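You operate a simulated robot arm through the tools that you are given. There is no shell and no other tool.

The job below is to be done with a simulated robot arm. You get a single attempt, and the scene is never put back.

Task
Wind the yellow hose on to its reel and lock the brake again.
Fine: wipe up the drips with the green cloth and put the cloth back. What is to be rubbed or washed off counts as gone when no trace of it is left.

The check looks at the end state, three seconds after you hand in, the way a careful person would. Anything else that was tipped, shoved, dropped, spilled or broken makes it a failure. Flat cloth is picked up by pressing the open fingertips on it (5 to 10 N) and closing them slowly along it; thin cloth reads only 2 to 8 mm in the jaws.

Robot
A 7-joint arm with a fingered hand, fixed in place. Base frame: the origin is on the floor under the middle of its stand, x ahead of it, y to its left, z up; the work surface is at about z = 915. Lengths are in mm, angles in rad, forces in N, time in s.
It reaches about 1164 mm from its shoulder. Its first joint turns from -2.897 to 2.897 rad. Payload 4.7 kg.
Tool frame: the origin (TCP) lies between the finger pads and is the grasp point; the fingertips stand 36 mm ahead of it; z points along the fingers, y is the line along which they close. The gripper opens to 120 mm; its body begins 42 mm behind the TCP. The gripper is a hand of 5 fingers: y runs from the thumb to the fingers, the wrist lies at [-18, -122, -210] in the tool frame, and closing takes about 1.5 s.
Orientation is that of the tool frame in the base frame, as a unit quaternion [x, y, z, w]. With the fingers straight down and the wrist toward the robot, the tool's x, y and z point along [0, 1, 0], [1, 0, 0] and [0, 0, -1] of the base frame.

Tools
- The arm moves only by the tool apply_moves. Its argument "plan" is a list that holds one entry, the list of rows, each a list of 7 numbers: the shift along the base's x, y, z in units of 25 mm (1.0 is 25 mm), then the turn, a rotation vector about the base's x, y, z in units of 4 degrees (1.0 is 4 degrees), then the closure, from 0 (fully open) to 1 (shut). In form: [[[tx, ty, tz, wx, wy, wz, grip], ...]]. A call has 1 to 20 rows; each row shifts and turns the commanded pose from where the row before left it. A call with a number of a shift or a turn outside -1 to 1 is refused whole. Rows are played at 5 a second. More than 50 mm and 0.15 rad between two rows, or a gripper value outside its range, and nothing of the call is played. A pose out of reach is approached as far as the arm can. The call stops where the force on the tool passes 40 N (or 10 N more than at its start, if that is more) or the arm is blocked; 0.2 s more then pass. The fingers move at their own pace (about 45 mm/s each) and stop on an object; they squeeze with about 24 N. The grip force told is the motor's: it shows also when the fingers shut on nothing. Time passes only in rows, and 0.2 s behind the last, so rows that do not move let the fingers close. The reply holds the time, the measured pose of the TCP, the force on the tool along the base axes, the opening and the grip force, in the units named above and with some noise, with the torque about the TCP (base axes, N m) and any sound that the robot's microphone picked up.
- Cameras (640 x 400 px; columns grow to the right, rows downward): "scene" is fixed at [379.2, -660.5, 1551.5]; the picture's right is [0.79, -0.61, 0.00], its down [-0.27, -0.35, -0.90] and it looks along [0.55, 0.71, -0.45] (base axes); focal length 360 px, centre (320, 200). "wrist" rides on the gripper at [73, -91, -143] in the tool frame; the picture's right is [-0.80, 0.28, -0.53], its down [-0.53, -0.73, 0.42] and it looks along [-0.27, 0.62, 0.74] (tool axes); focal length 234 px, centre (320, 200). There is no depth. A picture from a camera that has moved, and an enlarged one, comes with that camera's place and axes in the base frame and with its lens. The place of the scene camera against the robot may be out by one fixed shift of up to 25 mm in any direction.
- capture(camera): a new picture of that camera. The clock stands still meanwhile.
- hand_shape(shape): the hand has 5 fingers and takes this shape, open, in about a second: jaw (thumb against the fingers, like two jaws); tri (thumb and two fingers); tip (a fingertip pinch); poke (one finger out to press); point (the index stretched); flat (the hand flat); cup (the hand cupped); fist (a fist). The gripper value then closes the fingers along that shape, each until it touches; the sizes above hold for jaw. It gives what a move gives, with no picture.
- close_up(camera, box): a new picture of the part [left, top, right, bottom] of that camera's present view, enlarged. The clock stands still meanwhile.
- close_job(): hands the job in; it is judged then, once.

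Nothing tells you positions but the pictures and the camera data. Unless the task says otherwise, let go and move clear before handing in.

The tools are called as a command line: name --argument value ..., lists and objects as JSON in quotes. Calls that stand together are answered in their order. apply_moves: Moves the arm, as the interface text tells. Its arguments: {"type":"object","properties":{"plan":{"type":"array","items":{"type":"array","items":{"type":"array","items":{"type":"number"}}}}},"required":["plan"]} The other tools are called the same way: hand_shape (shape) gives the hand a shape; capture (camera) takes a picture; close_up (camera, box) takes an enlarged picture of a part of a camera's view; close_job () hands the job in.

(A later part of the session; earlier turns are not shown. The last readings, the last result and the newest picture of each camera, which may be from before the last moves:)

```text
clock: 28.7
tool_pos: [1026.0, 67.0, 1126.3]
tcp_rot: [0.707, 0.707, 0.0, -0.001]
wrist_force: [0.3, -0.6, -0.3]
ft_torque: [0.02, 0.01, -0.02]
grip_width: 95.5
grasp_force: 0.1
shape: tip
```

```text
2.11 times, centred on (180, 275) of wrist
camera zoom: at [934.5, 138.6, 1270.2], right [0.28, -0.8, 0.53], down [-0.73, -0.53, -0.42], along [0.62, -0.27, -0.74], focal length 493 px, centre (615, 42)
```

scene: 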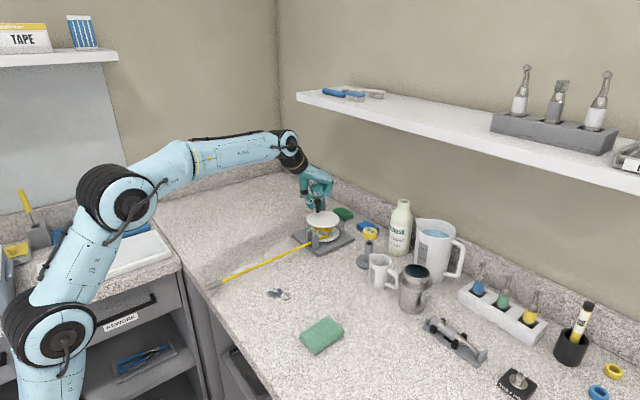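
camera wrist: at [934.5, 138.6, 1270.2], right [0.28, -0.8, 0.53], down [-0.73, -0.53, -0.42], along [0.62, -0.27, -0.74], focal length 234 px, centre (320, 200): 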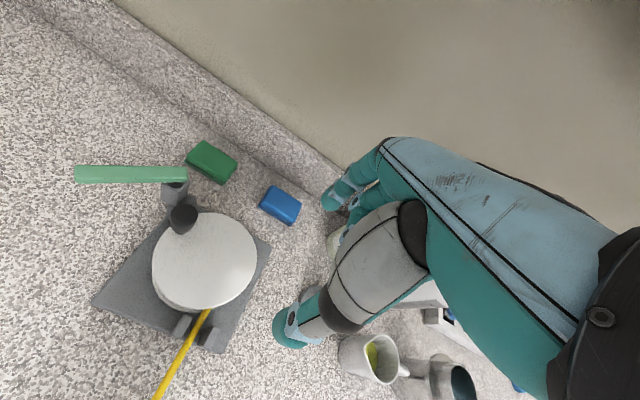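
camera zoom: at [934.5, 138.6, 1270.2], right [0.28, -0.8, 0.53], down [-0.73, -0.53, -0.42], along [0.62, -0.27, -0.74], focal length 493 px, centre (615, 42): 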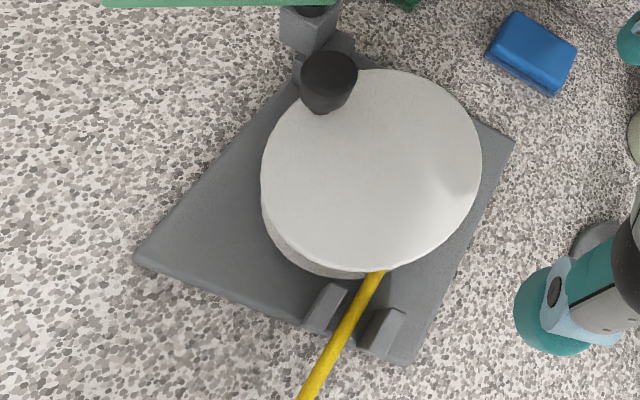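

The lever now sits at about 50° from its start and the post shows no other latch. Next I'll grip the knob again and test the opposite direction gently, to tell a brake from an end stop.

apply_moves --plan '[[[0, 0.87, 0, 0, 0, 0, 0.2], [0, 0.87, 0, 0, 0, 0, 0.2], [0, 0.87, 0, 0, 0, 0, 0.2], [0, 0.87, 0, 0, 0, 0, 0.2], [0.02, 0.87, 0, 0, 0, 0, 0.2], [0, 0, -0.83, 0, 0, 0, 0.2], [0, 0, -0.83, 0, 0, 0, 0.2], [0, 0, -0.83, 0, 0, 0, 0.2], [0, 0, -0.83, 0, 0, 0, 0.2], [0, 0, 0, 0, 0, 0, 0.6], [0, 0, 0, 0, 0, 0, 1], [0, 0, 0, 0, 0, 0, 1], [0, 0, 0, 0, 0, 0, 1], [0, 0, 0, 0, 0, 0, 1], [0, 0, 0, 0, 0, 0, 1]]]'

apply_moves --plan '[[[0.15, -0.06, 0, 0, 0, 0, 1], [0.15, -0.07, 0, 0, 0, 0, 1], [0, 0, 0, 0, 0, 0, 1]]]'

close_up --camera "scene" --box '[270, 160, 370, 240]'

```text
clock: 31.9
tool_pos: [1023.1, 174.6, 1042.7]
tcp_rot: [0.707, 0.707, 0.0, -0.001]
wrist_force: [-0.3, -0.4, -2.5]
ft_torque: [-0.06, 0.0, -0.02]
grip_width: 16.2
grasp_force: 24.1
shape: tip
```

```text
clock: 32.7
tool_pos: [1031.1, 172.2, 1043.8]
tcp_rot: [0.707, 0.707, 0.0, 0.0]
wrist_force: [-3.0, -1.9, -1.9]
ft_torque: [-0.06, 0.11, -0.05]
grip_width: 16.3
grasp_force: 23.6
shape: tip
```

```text
5.00 times, centred on (320, 200) of scene
camera zoom: at [379.2, -660.5, 1551.5], right [0.79, -0.61, 0.0], down [-0.27, -0.35, -0.9], along [0.55, 0.71, -0.45], focal length 1797 px, centre (320, 200)
```

zoom: 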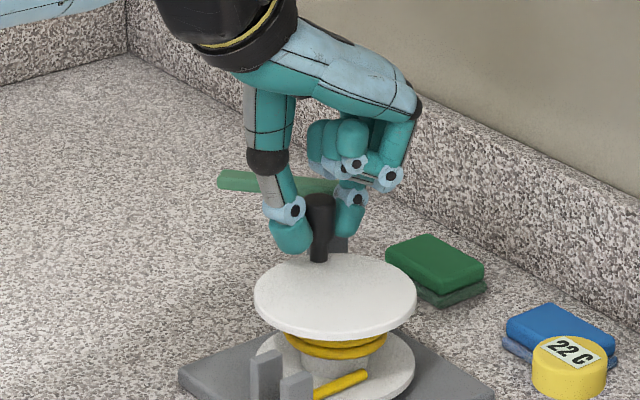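

Clockwise it moves freely with about 3 N. Before continuing I'll check which way the hose end goes.

close_up --camera "scene" --box '[190, 230, 350, 330]'

close_up --camera "scene" --box '[295, 205, 365, 255]'

```text
4.00 times, centred on (270, 280) of scene
camera zoom: at [379.2, -660.5, 1551.5], right [0.79, -0.61, 0.0], down [-0.27, -0.35, -0.9], along [0.55, 0.71, -0.45], focal length 1438 px, centre (520, -120)
```

zoom: 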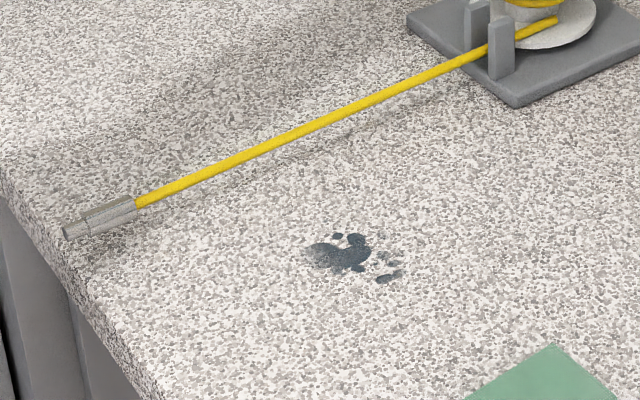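

```text
8.00 times, centred on (330, 230) of scene
camera zoom: at [379.2, -660.5, 1551.5], right [0.79, -0.61, 0.0], down [-0.27, -0.35, -0.9], along [0.55, 0.71, -0.45], focal length 2876 px, centre (240, -40)
```

zoom: 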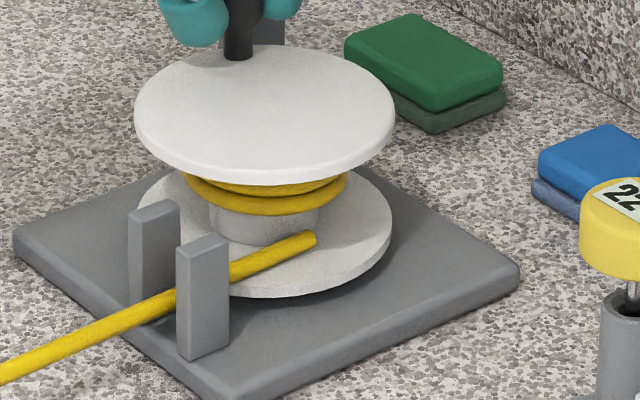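

The nozzle moved about 5 mm toward the reel, so clockwise is the winding direction, and the lever now is released. I'll keep cranking clockwise in a circle, watching the forces.

apply_moves --plan '[[[0.23, -0.16, 0, 0, 0, 0, 1], [0.224, -0.224, 0, 0, 0, 0, 1], [0.18, -0.256, 0, 0, 0, 0, 1], [0.132, -0.284, 0, 0, 0, 0, 1], [0, 0, 0, 0, 0, 0, 1]]]'

close_up --camera "scene" --box '[270, 160, 370, 240]'

capture --camera "wrist"

```text
clock: 33.9
tool_pos: [1052.0, 148.8, 1042.9]
tcp_rot: [0.707, 0.707, 0.0, 0.0]
wrist_force: [-6.4, 1.1, -0.6]
ft_torque: [-0.01, 0.23, -0.15]
grip_width: 15.8
grasp_force: 24.3
shape: tip
```

```text
5.00 times, centred on (320, 200) of scene
camera zoom: at [379.2, -660.5, 1551.5], right [0.79, -0.61, 0.0], down [-0.27, -0.35, -0.9], along [0.55, 0.71, -0.45], focal length 1797 px, centre (320, 200)
```

zoom: 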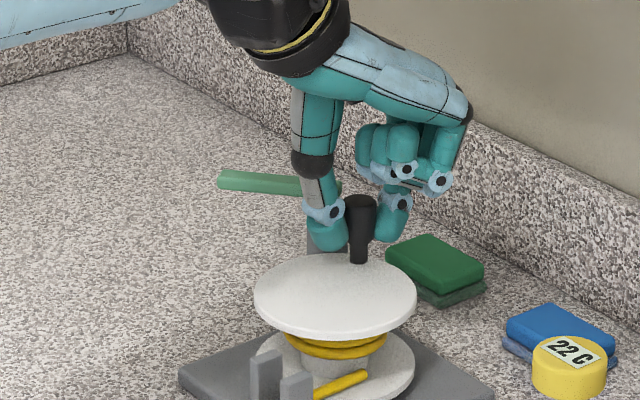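

```text
taken
camera wrist: at [960.0, 219.7, 1187.0], right [0.28, -0.8, 0.53], down [-0.73, -0.53, -0.42], along [0.62, -0.27, -0.74], focal length 234 px, centre (320, 200)
```

wrist: 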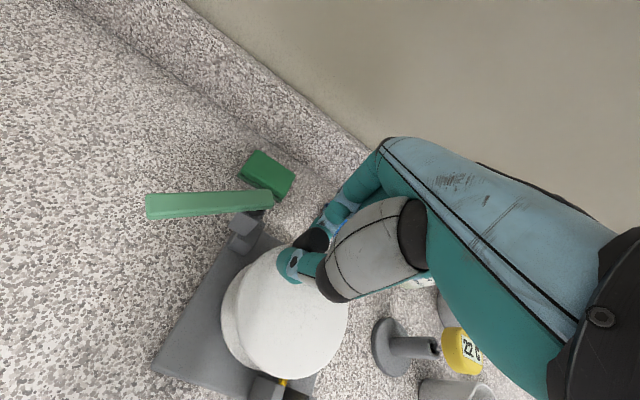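

It turns well with small forces. Continuing the circle with a slightly smaller radius.

apply_moves --plan '[[[-0.1, -0.296, 0, 0, 0, 0, 1], [0.028, -0.304, 0, 0, 0, 0, 1], [-0.028, -0.304, 0, 0, 0, 0, 1], [-0.08, -0.296, 0, 0, 0, 0, 1], [-0.128, -0.28, 0, 0, 0, 0, 1], [0, 0, 0, 0, 0, 0, 1]]]'

close_up --camera "scene" --box '[280, 160, 380, 240]'

```text
clock: 35.3
tool_pos: [1044.2, 110.9, 1042.5]
tcp_rot: [0.707, 0.707, 0.0, 0.001]
wrist_force: [0.2, 0.4, -0.5]
ft_torque: [0.01, -0.01, -0.01]
grip_width: 14.4
grasp_force: 23.9
shape: tip
```

```text
5.00 times, centred on (330, 200) of scene
camera zoom: at [379.2, -660.5, 1551.5], right [0.79, -0.61, 0.0], down [-0.27, -0.35, -0.9], along [0.55, 0.71, -0.45], focal length 1797 px, centre (270, 200)
```

zoom: 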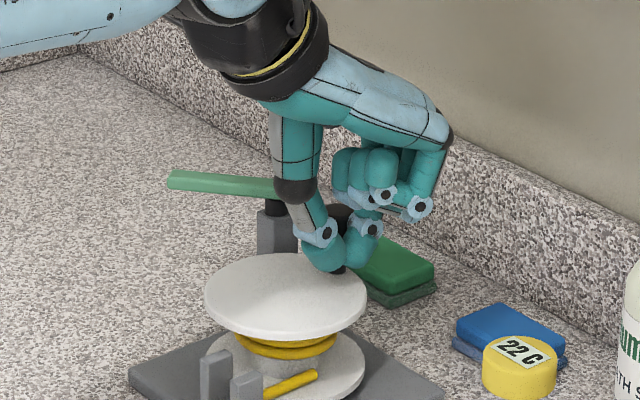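

The pinch slipped off the knob when moving sideways. I'll open, lift off, and see where the knob is; then a single-finger push ("poke") from behind should suit the circle better.

apply_moves --plan '[[[0, -0.1, 0, 0, 0, 0, 0.6], [0, -0.1, 0, 0, 0, 0, 0.4], [0, 0, 0, 0, 0, 0, 0.3], [0, 0, 0, 0, 0, 0, 0.3], [0, 0, 0.9, 0, 0, 0, 0.3], [0, 0, 0.9, 0, 0, 0, 0.3], [-0.3, -0.5, 0.9, 0, 0, 0, 0.3], [-0.5, -0.6, 0.5, 0, 0, 0, 0.3], [-0.5, -0.6, 0.5, 0, 0, 0, 0.3], [0, 0, 0, 0, 0, 0, 0.3]]]'

hand_shape --shape "poke"

capture --camera "wrist"

close_up --camera "scene" --box '[280, 110, 400, 250]'

```text
clock: 37.5
tool_pos: [1011.8, 65.4, 1135.9]
tcp_rot: [0.707, 0.707, 0.0, 0.0]
wrist_force: [-0.2, -0.1, 0.4]
ft_torque: [0.03, -0.01, 0.02]
grip_width: 83.7
grasp_force: 0.0
shape: tip
```

```text
clock: 38.4
tool_pos: [1013.0, 64.7, 1135.8]
tcp_rot: [0.707, 0.707, 0.0, 0.0]
wrist_force: [0.5, -0.1, -0.7]
ft_torque: [0.0, -0.01, 0.03]
grip_width: 0.0
grasp_force: 0.1
shape: poke
```

```text
taken
camera wrist: at [920.5, 136.3, 1279.4], right [0.28, -0.8, 0.53], down [-0.73, -0.53, -0.42], along [0.62, -0.27, -0.74], focal length 234 px, centre (320, 200)
```

wrist: 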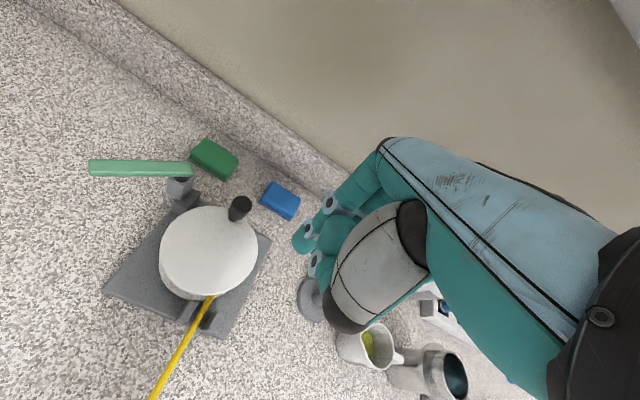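

```text
2.86 times, centred on (340, 180) of scene
camera zoom: at [379.2, -660.5, 1551.5], right [0.79, -0.61, 0.0], down [-0.27, -0.35, -0.9], along [0.55, 0.71, -0.45], focal length 1027 px, centre (263, 257)
```

zoom: 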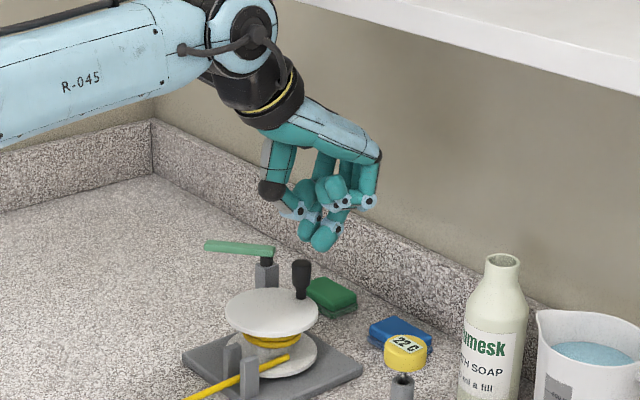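

In "poke" the finger sticks out only a little. The knob is now near the +x side of the disc. I'll try "point" to see whether it gives a longer free finger.

hand_shape --shape "point"

capture --camera "wrist"

close_up --camera "scene" --box '[280, 110, 400, 250]'

```text
clock: 39.3
tool_pos: [1012.8, 64.2, 1135.8]
tcp_rot: [0.707, 0.707, 0.0, 0.0]
wrist_force: [1.3, 0.0, -0.4]
ft_torque: [0.02, 0.0, 0.0]
grip_width: 0.0
grasp_force: 0.1
shape: point
```

```text
taken
camera wrist: at [920.5, 136.3, 1279.4], right [0.28, -0.8, 0.53], down [-0.73, -0.53, -0.42], along [0.62, -0.27, -0.74], focal length 234 px, centre (320, 200)
```

wrist: 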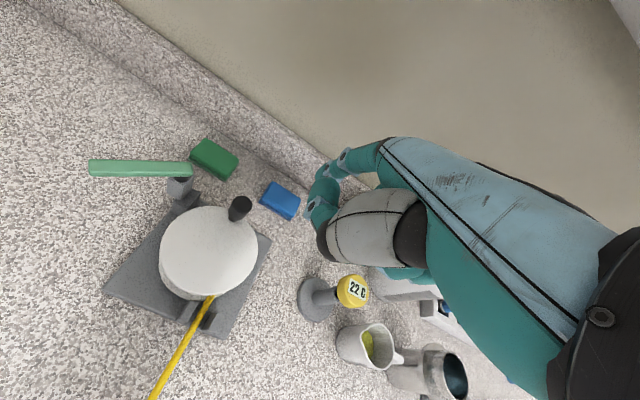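

```text
2.86 times, centred on (340, 180) of scene
camera zoom: at [379.2, -660.5, 1551.5], right [0.79, -0.61, 0.0], down [-0.27, -0.35, -0.9], along [0.55, 0.71, -0.45], focal length 1027 px, centre (263, 257)
```

zoom: 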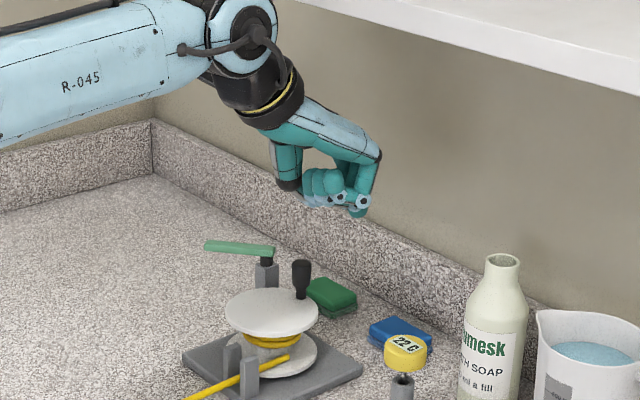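

"Point" looks curled too. A three-finger cage ("tri") should hold the knob against sideways slip. First a precise look at the knob's present place.

close_up --camera "wrist" --box '[140, 180, 280, 310]'

hand_shape --shape "tri"

capture --camera "wrist"

close_up --camera "scene" --box '[280, 110, 400, 250]'

```text
3.08 times, centred on (210, 245) of wrist
camera zoom: at [920.5, 136.3, 1279.4], right [0.28, -0.8, 0.53], down [-0.73, -0.53, -0.42], along [0.62, -0.27, -0.74], focal length 720 px, centre (658, 62)
```

zoom: 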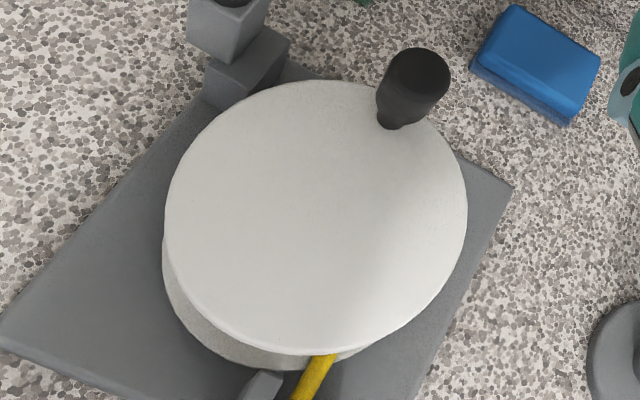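

```text
clock: 40.2
tool_pos: [1012.2, 64.0, 1136.3]
tcp_rot: [0.707, 0.707, 0.0, 0.0]
wrist_force: [0.5, -0.4, 0.6]
ft_torque: [-0.03, 0.0, 0.01]
grip_width: 119.7
grasp_force: 0.0
shape: tri
```

```text
taken
camera wrist: at [920.5, 136.3, 1279.4], right [0.28, -0.8, 0.53], down [-0.73, -0.53, -0.42], along [0.62, -0.27, -0.74], focal length 234 px, centre (320, 200)
```

wrist: 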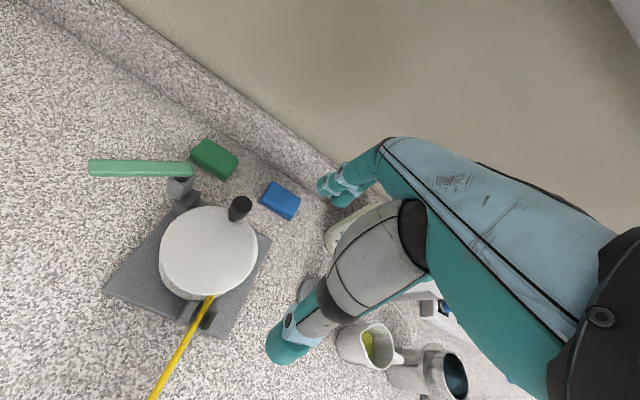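

```text
2.86 times, centred on (340, 180) of scene
camera zoom: at [379.2, -660.5, 1551.5], right [0.79, -0.61, 0.0], down [-0.27, -0.35, -0.9], along [0.55, 0.71, -0.45], focal length 1027 px, centre (263, 257)
```

zoom: 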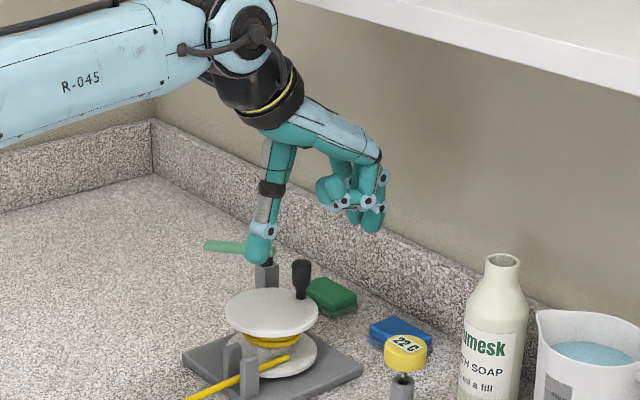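

Tri gives a three-point cage about the TCP. The knob is near (1057, 131); I'll come down over it with the fingers partly closed and then grip.

apply_moves --plan '[[[0.6, 0.9, 0, 0, 0, 0, 0.4], [0.6, 0.9, 0, 0, 0, 0, 0.4], [0.6, 0.9, 0, 0, 0, 0, 0.4], [0, 0, -0.9, 0, 0, 0, 0.4], [0, 0, -0.9, 0, 0, 0, 0.4], [0, 0, -0.7, 0, 0, 0, 0.4], [0, 0, 0, 0, 0, 0, 0.4]]]'

capture --camera "wrist"

close_up --camera "scene" --box '[280, 130, 400, 250]'

```text
clock: 41.8
tool_pos: [1057.5, 131.4, 1073.7]
tcp_rot: [0.707, 0.708, 0.0, 0.0]
wrist_force: [-0.3, 0.5, -0.5]
ft_torque: [0.0, 0.01, 0.01]
grip_width: 72.3
grasp_force: 0.1
shape: tri
```

```text
taken
camera wrist: at [966.2, 203.9, 1217.8], right [0.28, -0.8, 0.53], down [-0.73, -0.53, -0.42], along [0.62, -0.27, -0.74], focal length 234 px, centre (320, 200)
```

wrist: 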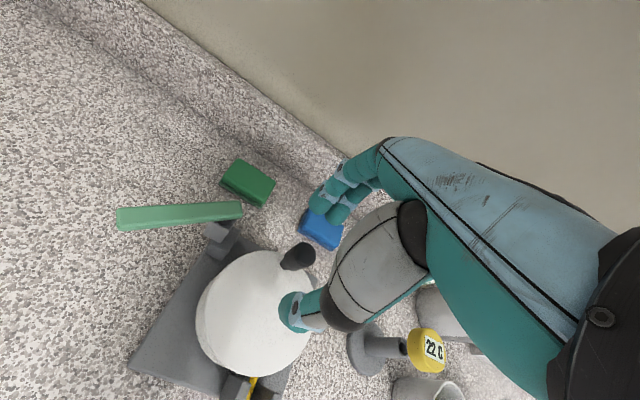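

```text
3.33 times, centred on (340, 190) of scene
camera zoom: at [379.2, -660.5, 1551.5], right [0.79, -0.61, 0.0], down [-0.27, -0.35, -0.9], along [0.55, 0.71, -0.45], focal length 1198 px, centre (253, 233)
```

zoom: 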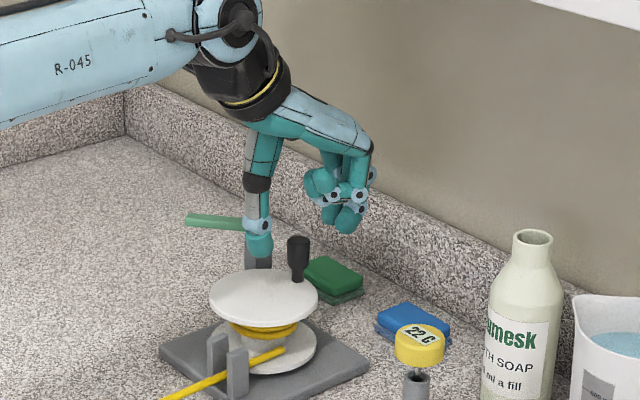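

The knob is at about (1057, 134). I'll shift slightly, lower and close.

apply_moves --plan '[[[0, 0.08, -0.6, 0, 0, 0, 0.4], [0, 0, -0.6, 0, 0, 0, 0.4], [0, 0, 0, 0, 0, 0, 0.6], [0, 0, 0, 0, 0, 0, 0.8], [0, 0, 0, 0, 0, 0, 1], [0, 0, 0, 0, 0, 0, 1], [0, 0, 0, 0, 0, 0, 1], [0, 0, 0, 0, 0, 0, 1]]]'

capture --camera "wrist"

close_up --camera "scene" --box '[280, 150, 380, 240]'

```text
clock: 43.6
tool_pos: [1058.2, 131.5, 1043.7]
tcp_rot: [0.708, 0.706, 0.0, -0.001]
wrist_force: [-0.7, -0.2, -1.8]
ft_torque: [-0.02, 0.01, -0.03]
grip_width: 11.7
grasp_force: 24.1
shape: tri
```

```text
taken
camera wrist: at [965.5, 204.1, 1186.5], right [0.28, -0.8, 0.53], down [-0.73, -0.53, -0.42], along [0.62, -0.27, -0.74], focal length 234 px, centre (320, 200)
```

wrist: 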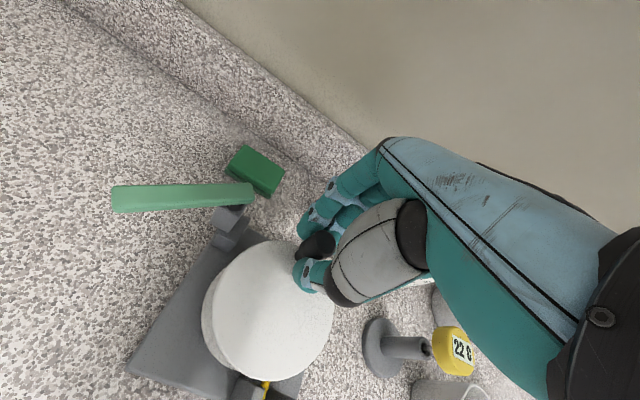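

```text
4.44 times, centred on (330, 195) of scene
camera zoom: at [379.2, -660.5, 1551.5], right [0.79, -0.61, 0.0], down [-0.27, -0.35, -0.9], along [0.55, 0.71, -0.45], focal length 1598 px, centre (276, 222)
```

zoom: 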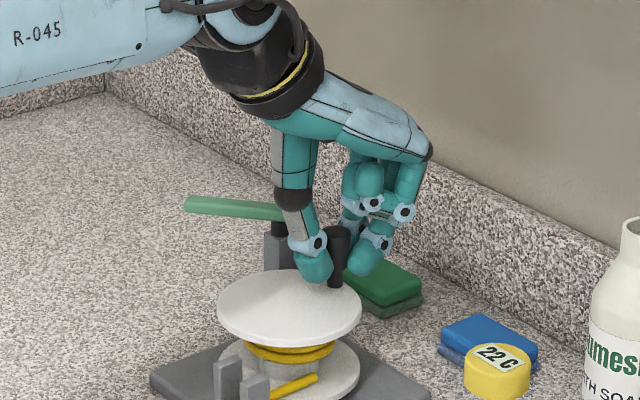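

The knob sits between thumb and two fingers. Now cranking clockwise again in small steps.

apply_moves --plan '[[[-0.04, -0.316, 0, 0, 0, 0, 1], [-0.092, -0.3, 0, 0, 0, 0, 1], [-0.144, -0.284, 0, 0, 0, 0, 1], [-0.192, -0.252, 0, 0, 0, 0, 1], [0, 0, 0, 0, 0, 0, 1]]]'

close_up --camera "scene" --box '[280, 150, 380, 240]'

```text
clock: 44.8
tool_pos: [1047.0, 103.9, 1043.7]
tcp_rot: [0.707, 0.707, 0.0, 0.0]
wrist_force: [4.9, 3.2, -0.7]
ft_torque: [0.1, -0.35, -0.23]
grip_width: 10.3
grasp_force: 23.7
shape: tri
```

```text
4.44 times, centred on (330, 195) of scene
camera zoom: at [379.2, -660.5, 1551.5], right [0.79, -0.61, 0.0], down [-0.27, -0.35, -0.9], along [0.55, 0.71, -0.45], focal length 1598 px, centre (276, 222)
```

zoom: 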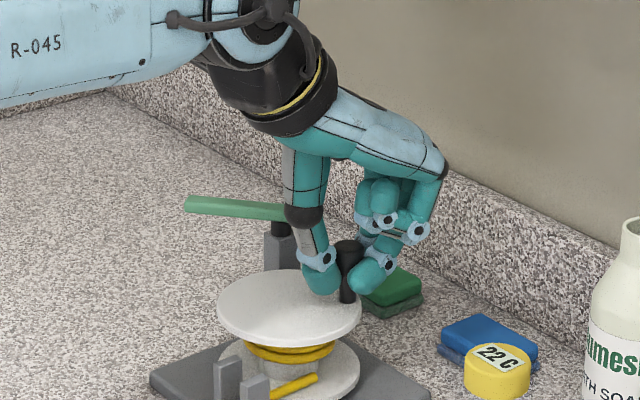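

The knob follows. I'll verify with the wrist view how much it lags.

close_up --camera "wrist" --box '[180, 180, 380, 380]'

```text
2.00 times, centred on (280, 280) of wrist
camera zoom: at [953.9, 176.5, 1186.6], right [0.28, -0.8, 0.53], down [-0.73, -0.53, -0.42], along [0.62, -0.27, -0.74], focal length 468 px, centre (400, 40)
```

zoom: 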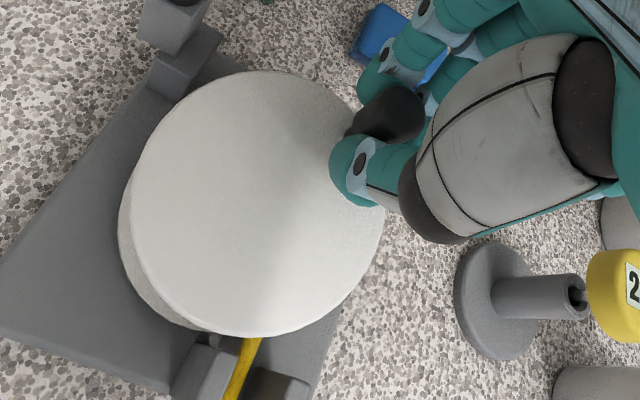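

The knob lags some millimetres but is well held. Continuing through the bottom of the circle.

apply_moves --plan '[[[-0.232, -0.22, 0, 0, 0, 0, 1], [-0.264, -0.172, 0, 0, 0, 0, 1], [-0.292, -0.124, 0, 0, 0, 0, 1], [-0.312, -0.072, 0, 0, 0, 0, 1], [-0.316, -0.016, 0, 0, 0, 0, 1], [-0.316, 0.04, 0, 0, 0, 0, 1], [0, 0, 0, 0, 0, 0, 1]]]'

close_up --camera "scene" --box '[280, 150, 380, 240]'

close_up --camera "wrist" --box '[180, 180, 380, 380]'

```text
clock: 46.4
tool_pos: [1002.6, 88.9, 1040.9]
tcp_rot: [0.708, 0.706, 0.0, -0.001]
wrist_force: [8.4, -27.8, -7.7]
ft_torque: [-0.31, -0.32, -0.77]
grip_width: 9.1
grasp_force: 24.5
shape: tri
```

```text
4.44 times, centred on (330, 195) of scene
camera zoom: at [379.2, -660.5, 1551.5], right [0.79, -0.61, 0.0], down [-0.27, -0.35, -0.9], along [0.55, 0.71, -0.45], focal length 1598 px, centre (276, 222)
```

zoom: 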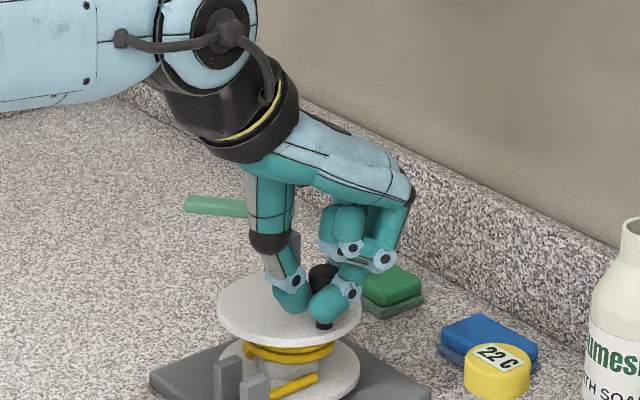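

```text
2.00 times, centred on (280, 280) of wrist
camera zoom: at [910.5, 160.4, 1186.4], right [0.28, -0.8, 0.53], down [-0.73, -0.53, -0.42], along [0.62, -0.27, -0.74], focal length 468 px, centre (400, 40)
```

zoom: 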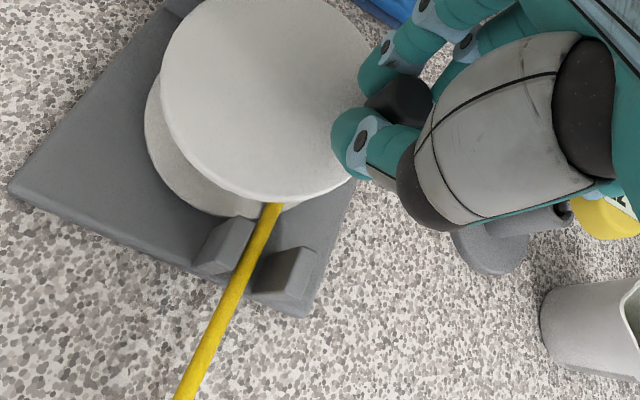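

The sideways force says my circle is a few mm too far inward here. I'll shift outward and continue a few steps.

apply_moves --plan '[[[0, -0.12, 0, 0, 0, 0, 1], [-0.3, 0.08, 0, 0, 0, 0, 1], [-0.3, 0.14, 0, 0, 0, 0, 1], [0, 0, 0, 0, 0, 0, 1]]]'

close_up --camera "scene" --box '[280, 150, 380, 240]'

close_up --camera "wrist" --box '[180, 180, 380, 380]'

```text
clock: 47.4
tool_pos: [986.5, 91.8, 1042.8]
tcp_rot: [0.707, 0.707, -0.001, -0.001]
wrist_force: [-0.3, -26.2, -16.4]
ft_torque: [-0.16, -0.22, -0.81]
grip_width: 8.2
grasp_force: 23.5
shape: tri
```

```text
4.44 times, centred on (330, 195) of scene
camera zoom: at [379.2, -660.5, 1551.5], right [0.79, -0.61, 0.0], down [-0.27, -0.35, -0.9], along [0.55, 0.71, -0.45], focal length 1598 px, centre (276, 222)
```

zoom: 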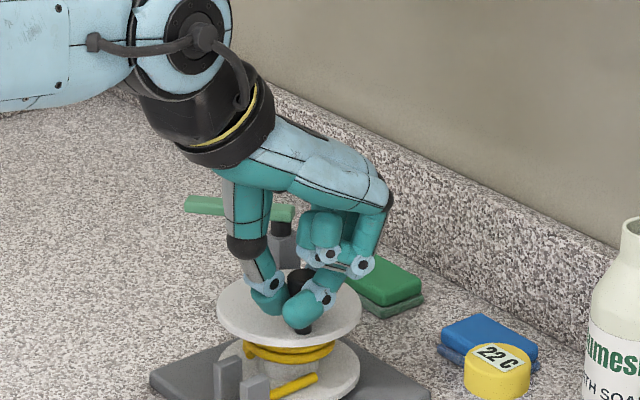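

```text
2.00 times, centred on (280, 280) of wrist
camera zoom: at [894.7, 163.5, 1186.1], right [0.28, -0.8, 0.52], down [-0.73, -0.53, -0.42], along [0.62, -0.27, -0.74], focal length 468 px, centre (400, 40)
```

zoom: 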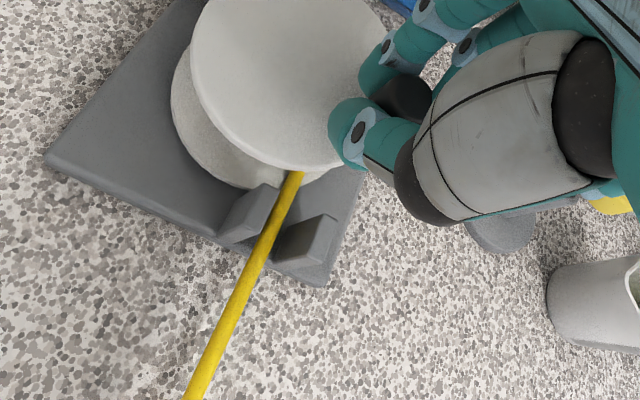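

Fitting my wrist-camera readings gives a circle centre near (1014, 134.5) with radius 42 mm, so my path was off-centre. I'll loosen, re-centre on the knob and grip again.

apply_moves --plan '[[[0, 0, 0, 0, 0, 0, 0.7], [0, 0, 0, 0, 0, 0, 0.55], [0, 0, 0, 0, 0, 0, 0.55], [0.3, 0.07, 0, 0, 0, 0, 0.55], [0.3, 0.07, 0, 0, 0, 0, 0.55], [0, 0, 0, 0, 0, 0, 0.55]]]'

close_up --camera "wrist" --box '[180, 180, 380, 380]'

close_up --camera "scene" --box '[280, 150, 380, 240]'

```text
clock: 48.8
tool_pos: [1001.3, 97.8, 1046.9]
tcp_rot: [0.707, 0.707, 0.001, 0.0]
wrist_force: [3.8, -5.0, 10.5]
ft_torque: [-0.19, -0.5, -0.2]
grip_width: 58.2
grasp_force: 0.1
shape: tri
```

```text
2.00 times, centred on (280, 280) of wrist
camera zoom: at [909.2, 169.3, 1188.9], right [0.28, -0.8, 0.52], down [-0.73, -0.53, -0.43], along [0.62, -0.27, -0.74], focal length 468 px, centre (400, 40)
```

zoom: 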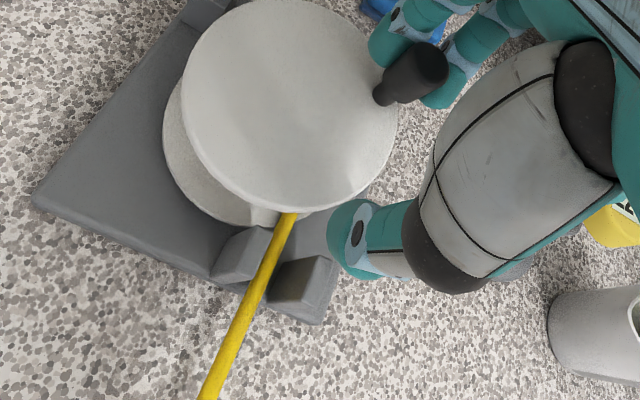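

```text
4.44 times, centred on (330, 195) of scene
camera zoom: at [379.2, -660.5, 1551.5], right [0.79, -0.61, 0.0], down [-0.27, -0.35, -0.9], along [0.55, 0.71, -0.45], focal length 1598 px, centre (276, 222)
```

zoom: 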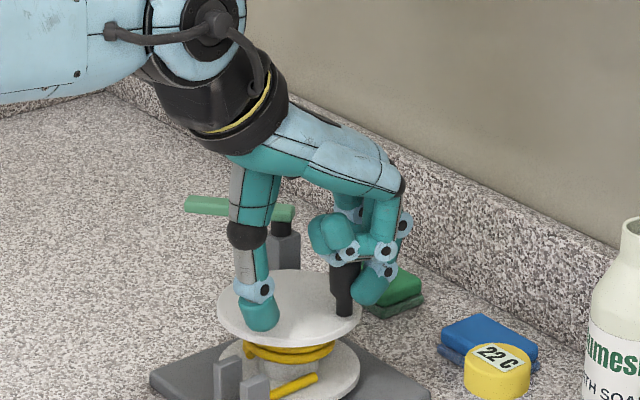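

The knob is wedged between index and middle finger and came back with them when they opened. I'll lift straight off, then use a closed pinch as a peg and push the knob round from behind.

apply_moves --plan '[[[0, 0, 0.3, 0, 0, 0, 0.55], [0, 0, 0.5, 0, 0, 0, 0.55], [0, 0, 0.8, 0, 0, 0, 0.55], [0, 0, 0.9, 0, 0, 0, 0.55], [0, 0, 0.5, 0, 0, 0, 0.55], [0, 0, 0, 0, 0, 0, 0.55]]]'

hand_shape --shape "tip"

apply_moves --plan '[[[0, 0, 0, 0, 0, 0, 0.5], [0, 0, 0, 0, 0, 0, 1], [0, 0, 0, 0, 0, 0, 1], [0, 0, 0, 0, 0, 0, 1], [0, 0, 0, 0, 0, 0, 1], [0, 0, 0, 0, 0, 0, 1], [0, 0, 0, 0, 0, 0, 1], [0, 0, 0, 0, 0, 0, 1]]]'

capture --camera "wrist"

close_up --camera "scene" --box '[280, 130, 380, 250]'

```text
clock: 50.2
tool_pos: [1004.2, 98.0, 1117.4]
tcp_rot: [0.707, 0.707, 0.0, 0.0]
wrist_force: [-0.8, -0.4, 0.6]
ft_torque: [-0.03, 0.0, 0.01]
grip_width: 53.8
grasp_force: 0.0
shape: tri
```

```text
clock: 51.1
tool_pos: [1004.1, 97.8, 1116.8]
tcp_rot: [0.707, 0.707, 0.0, 0.0]
wrist_force: [0.7, 0.7, -0.3]
ft_torque: [0.04, -0.02, -0.05]
grip_width: 120.0
grasp_force: 0.2
shape: tip
```

```text
clock: 52.9
tool_pos: [1003.3, 97.2, 1116.4]
tcp_rot: [0.707, 0.707, 0.001, 0.0]
wrist_force: [0.2, 0.0, -0.2]
ft_torque: [-0.01, 0.0, -0.02]
grip_width: 0.2
grasp_force: 22.0
shape: tip
```

```text
taken
camera wrist: at [911.5, 169.3, 1260.6], right [0.28, -0.8, 0.53], down [-0.73, -0.53, -0.42], along [0.62, -0.27, -0.74], focal length 234 px, centre (320, 200)
```

wrist: 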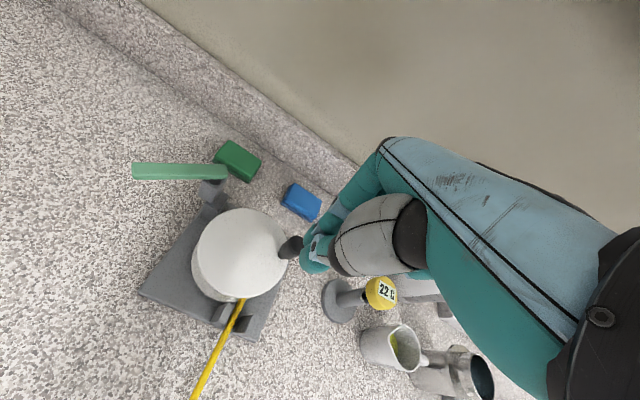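

```text
3.33 times, centred on (330, 190) of scene
camera zoom: at [379.2, -660.5, 1551.5], right [0.79, -0.61, 0.0], down [-0.27, -0.35, -0.9], along [0.55, 0.71, -0.45], focal length 1198 px, centre (287, 233)
```

zoom: 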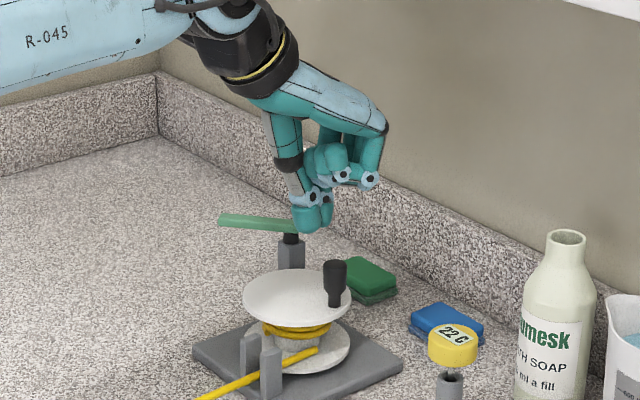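

The pinch is closed into a compact peg. I'll locate the knob precisely now.

close_up --camera "wrist" --box '[180, 190, 340, 310]'

```text
3.33 times, centred on (260, 250) of wrist
camera zoom: at [911.5, 169.3, 1260.6], right [0.28, -0.8, 0.53], down [-0.73, -0.53, -0.42], along [0.62, -0.27, -0.74], focal length 781 px, centre (520, 33)
```

zoom: 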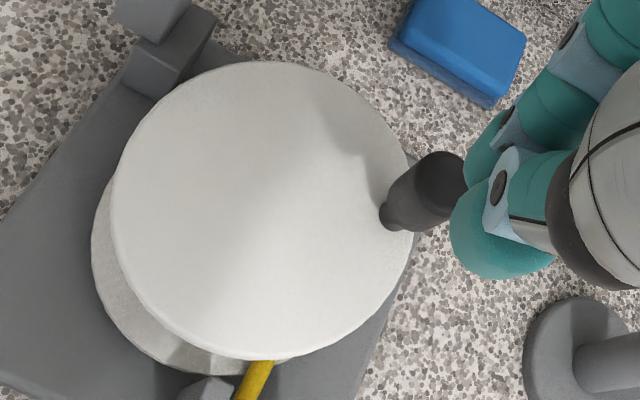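

The knob is near (1031, 93). I'll set the peg down behind it on the +x/+y side and then push it clockwise.

apply_moves --plan '[[[0.8, 0.22, 0, 0, 0, 0, 1], [0.8, 0.22, 0, 0, 0, 0, 1], [0.78, 0.2, 0, 0, 0, 0, 1], [0, 0, -0.97, 0, 0, 0, 1], [0, 0, -0.97, 0, 0, 0, 1], [0, 0, -0.97, 0, 0, 0, 1], [0, 0, 0, 0, 0, 0, 1]]]'

close_up --camera "wrist" --box '[180, 180, 380, 380]'

close_up --camera "scene" --box '[280, 150, 380, 250]'

```text
clock: 54.5
tool_pos: [1061.4, 114.8, 1045.0]
tcp_rot: [0.706, 0.708, 0.0, 0.0]
wrist_force: [0.2, -0.4, 0.5]
ft_torque: [-0.01, 0.02, 0.02]
grip_width: 0.0
grasp_force: 24.4
shape: tip
```

```text
2.00 times, centred on (280, 280) of wrist
camera zoom: at [969.1, 185.1, 1188.7], right [0.28, -0.8, 0.53], down [-0.73, -0.53, -0.42], along [0.62, -0.27, -0.74], focal length 468 px, centre (400, 40)
```

zoom: 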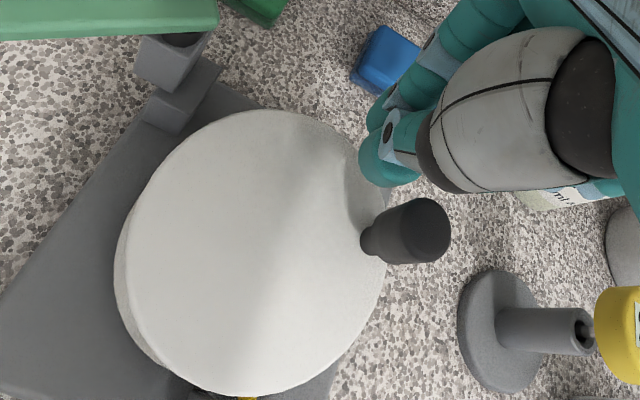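

```text
4.00 times, centred on (330, 200) of scene
camera zoom: at [379.2, -660.5, 1551.5], right [0.79, -0.61, 0.0], down [-0.27, -0.35, -0.9], along [0.55, 0.71, -0.45], focal length 1438 px, centre (280, 200)
```

zoom: 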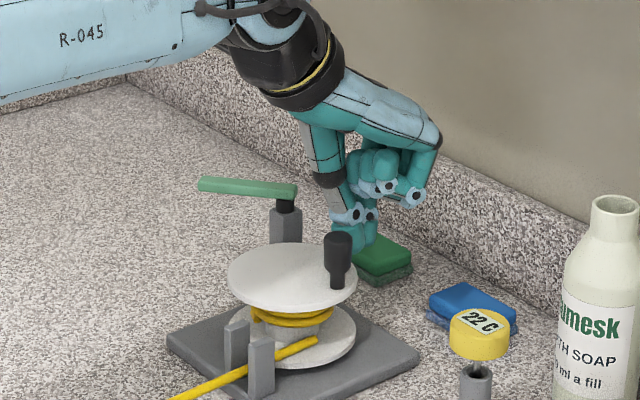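

The peg stands clear behind the knob. Pushing it round the first part.

apply_moves --plan '[[[-0.152, -0.188, 0, 0, 0, 0, 1], [-0.172, -0.292, 0, 0, 0, 0, 1], [-0.228, -0.256, 0, 0, 0, 0, 1], [-0.288, -0.224, 0, 0, 0, 0, 1], [-0.328, -0.168, 0, 0, 0, 0, 1], [-0.356, -0.104, 0, 0, 0, 0, 1], [0, 0, 0, 0, 0, 0, 1]]]'

close_up --camera "wrist" --box '[180, 180, 380, 380]'

close_up --camera "scene" --box '[280, 150, 380, 250]'

```text
clock: 56.1
tool_pos: [1023.5, 82.3, 1044.7]
tcp_rot: [0.707, 0.707, 0.001, 0.001]
wrist_force: [-0.2, -0.5, -0.1]
ft_torque: [-0.01, -0.01, -0.02]
grip_width: 0.0
grasp_force: 24.7
shape: tip
```

```text
2.00 times, centred on (280, 280) of wrist
camera zoom: at [931.1, 154.0, 1188.5], right [0.28, -0.8, 0.53], down [-0.73, -0.53, -0.42], along [0.62, -0.27, -0.74], focal length 468 px, centre (400, 40)
```

zoom: 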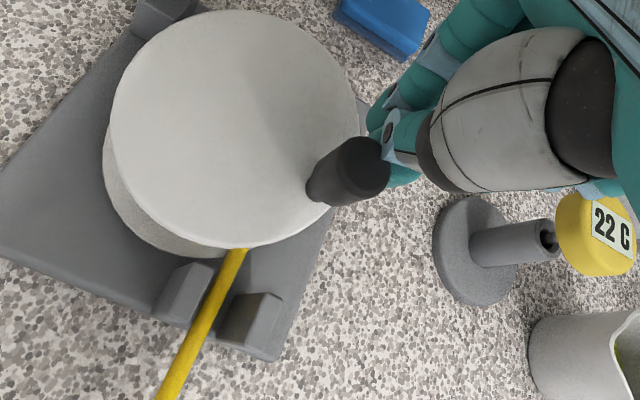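

```text
4.00 times, centred on (330, 200) of scene
camera zoom: at [379.2, -660.5, 1551.5], right [0.79, -0.61, 0.0], down [-0.27, -0.35, -0.9], along [0.55, 0.71, -0.45], focal length 1438 px, centre (280, 200)
```

zoom: 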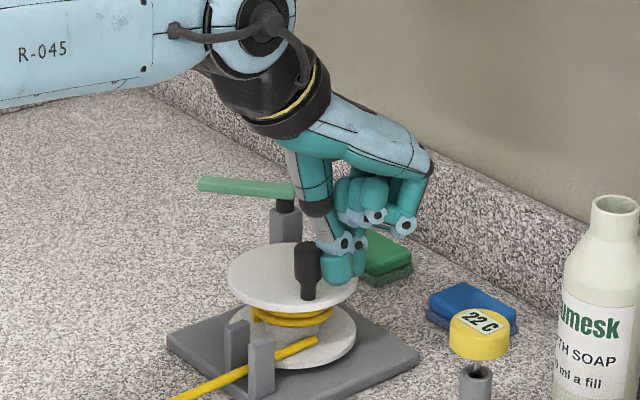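

Pushing works with almost no force. Continuing around.

apply_moves --plan '[[[-0.388, -0.028, 0, 0, 0, 0, 1], [-0.388, 0.044, 0, 0, 0, 0, 1], [-0.372, 0.124, 0, 0, 0, 0, 1], [-0.34, 0.196, 0, 0, 0, 0, 1], [-0.3, 0.264, 0, 0, 0, 0, 1], [-0.236, 0.312, 0, 0, 0, 0, 1], [-0.172, 0.36, 0, 0, 0, 0, 1], [0, 0, 0, 0, 0, 0, 1]]]'

close_up --camera "wrist" --box '[180, 180, 380, 380]'

close_up --camera "scene" --box '[270, 150, 370, 250]'

```text
clock: 57.9
tool_pos: [968.4, 113.8, 1045.8]
tcp_rot: [0.707, 0.707, 0.0, 0.0]
wrist_force: [0.9, -0.2, -1.0]
ft_torque: [-0.03, -0.03, -0.03]
grip_width: 0.0
grasp_force: 24.4
shape: tip
```

```text
2.00 times, centred on (280, 280) of wrist
camera zoom: at [876.4, 186.1, 1189.7], right [0.28, -0.8, 0.53], down [-0.73, -0.53, -0.42], along [0.62, -0.27, -0.74], focal length 468 px, centre (400, 40)
```

zoom: 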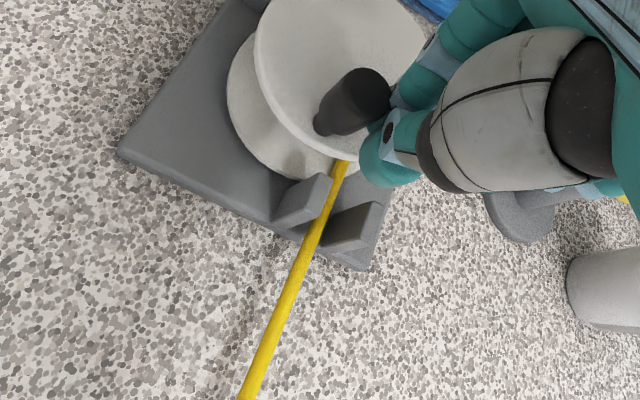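

```text
4.00 times, centred on (320, 200) of scene
camera zoom: at [379.2, -660.5, 1551.5], right [0.79, -0.61, 0.0], down [-0.27, -0.35, -0.9], along [0.55, 0.71, -0.45], focal length 1438 px, centre (320, 200)
```

zoom: 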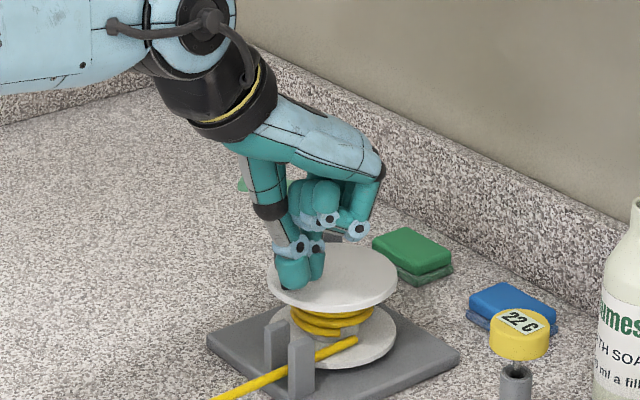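

Half a turn past. I'll continue up the −x side of the circle.

apply_moves --plan '[[[0.1, 0.24, 0, 0, 0, 0, 1], [-0.084, 0.264, 0, 0, 0, 0, 1], [-0.044, 0.28, 0, 0, 0, 0, 1], [0.004, 0.296, 0, 0, 0, 0, 1], [0.052, 0.3, 0, 0, 0, 0, 1], [0.104, 0.3, 0, 0, 0, 0, 1], [0.156, 0.284, 0, 0, 0, 0, 1], [0, 0, 0, 0, 0, 0, 1]]]'

close_up --camera "wrist" --box '[180, 180, 380, 380]'

capture --camera "scene"

```text
clock: 59.7
tool_pos: [973.3, 163.4, 1046.4]
tcp_rot: [0.707, 0.707, 0.0, 0.0]
wrist_force: [-0.4, -1.2, -1.2]
ft_torque: [-0.01, -0.01, -0.01]
grip_width: 0.0
grasp_force: 23.7
shape: tip
```

```text
2.00 times, centred on (280, 280) of wrist
camera zoom: at [882.6, 235.0, 1189.4], right [0.28, -0.8, 0.53], down [-0.73, -0.53, -0.42], along [0.62, -0.27, -0.74], focal length 468 px, centre (400, 40)
```

zoom: 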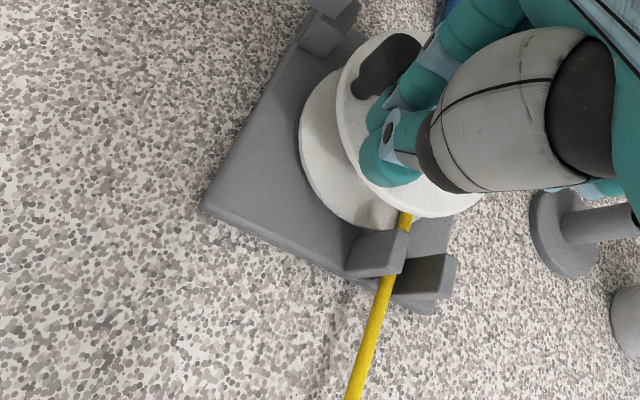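

```text
taken
```

scene: 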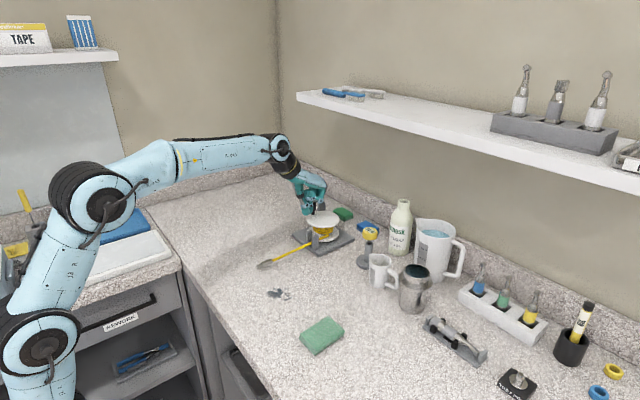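

The hose is about half wound already. Continuing over the top of the circle, watching the clearance to the lever post.

apply_moves --plan '[[[0.22, 0.256, 0, 0, 0, 0, 1], [0.272, 0.22, 0, 0, 0, 0, 1], [0.312, 0.172, 0, 0, 0, 0, 1], [0.348, 0.104, 0, 0, 0, 0, 1], [0.372, 0.036, 0, 0, 0, 0, 1], [0, 0, 0, 0, 0, 0, 1]]]'

close_up --camera "wrist" --box '[180, 180, 380, 380]'

close_up --camera "scene" --box '[270, 150, 370, 250]'

```text
clock: 61.1
tool_pos: [1012.8, 181.9, 1047.3]
tcp_rot: [0.706, 0.708, 0.0, 0.0]
wrist_force: [-0.3, 0.5, 0.1]
ft_torque: [0.01, 0.04, 0.02]
grip_width: 0.0
grasp_force: 24.0
shape: tip
```

```text
2.00 times, centred on (280, 280) of wrist
camera zoom: at [922.0, 253.8, 1190.0], right [0.28, -0.8, 0.53], down [-0.73, -0.53, -0.42], along [0.62, -0.27, -0.74], focal length 468 px, centre (400, 40)
```

zoom: 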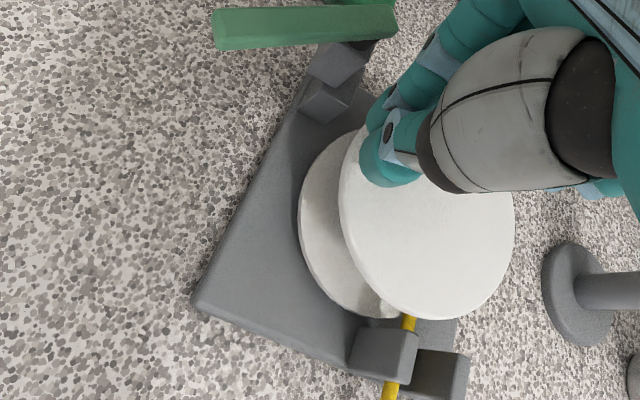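

```text
4.00 times, centred on (320, 200) of scene
camera zoom: at [379.2, -660.5, 1551.5], right [0.79, -0.61, 0.0], down [-0.27, -0.35, -0.9], along [0.55, 0.71, -0.45], focal length 1438 px, centre (320, 200)
```

zoom: 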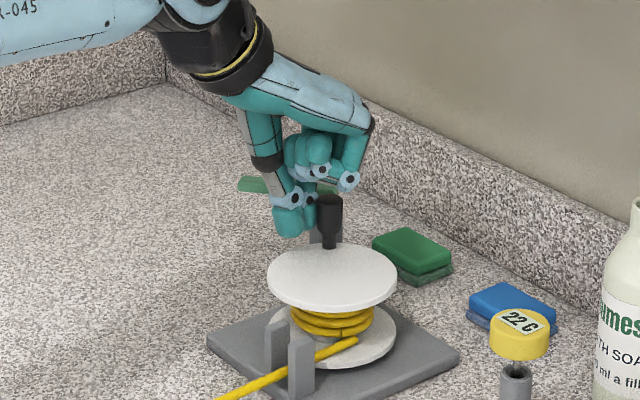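

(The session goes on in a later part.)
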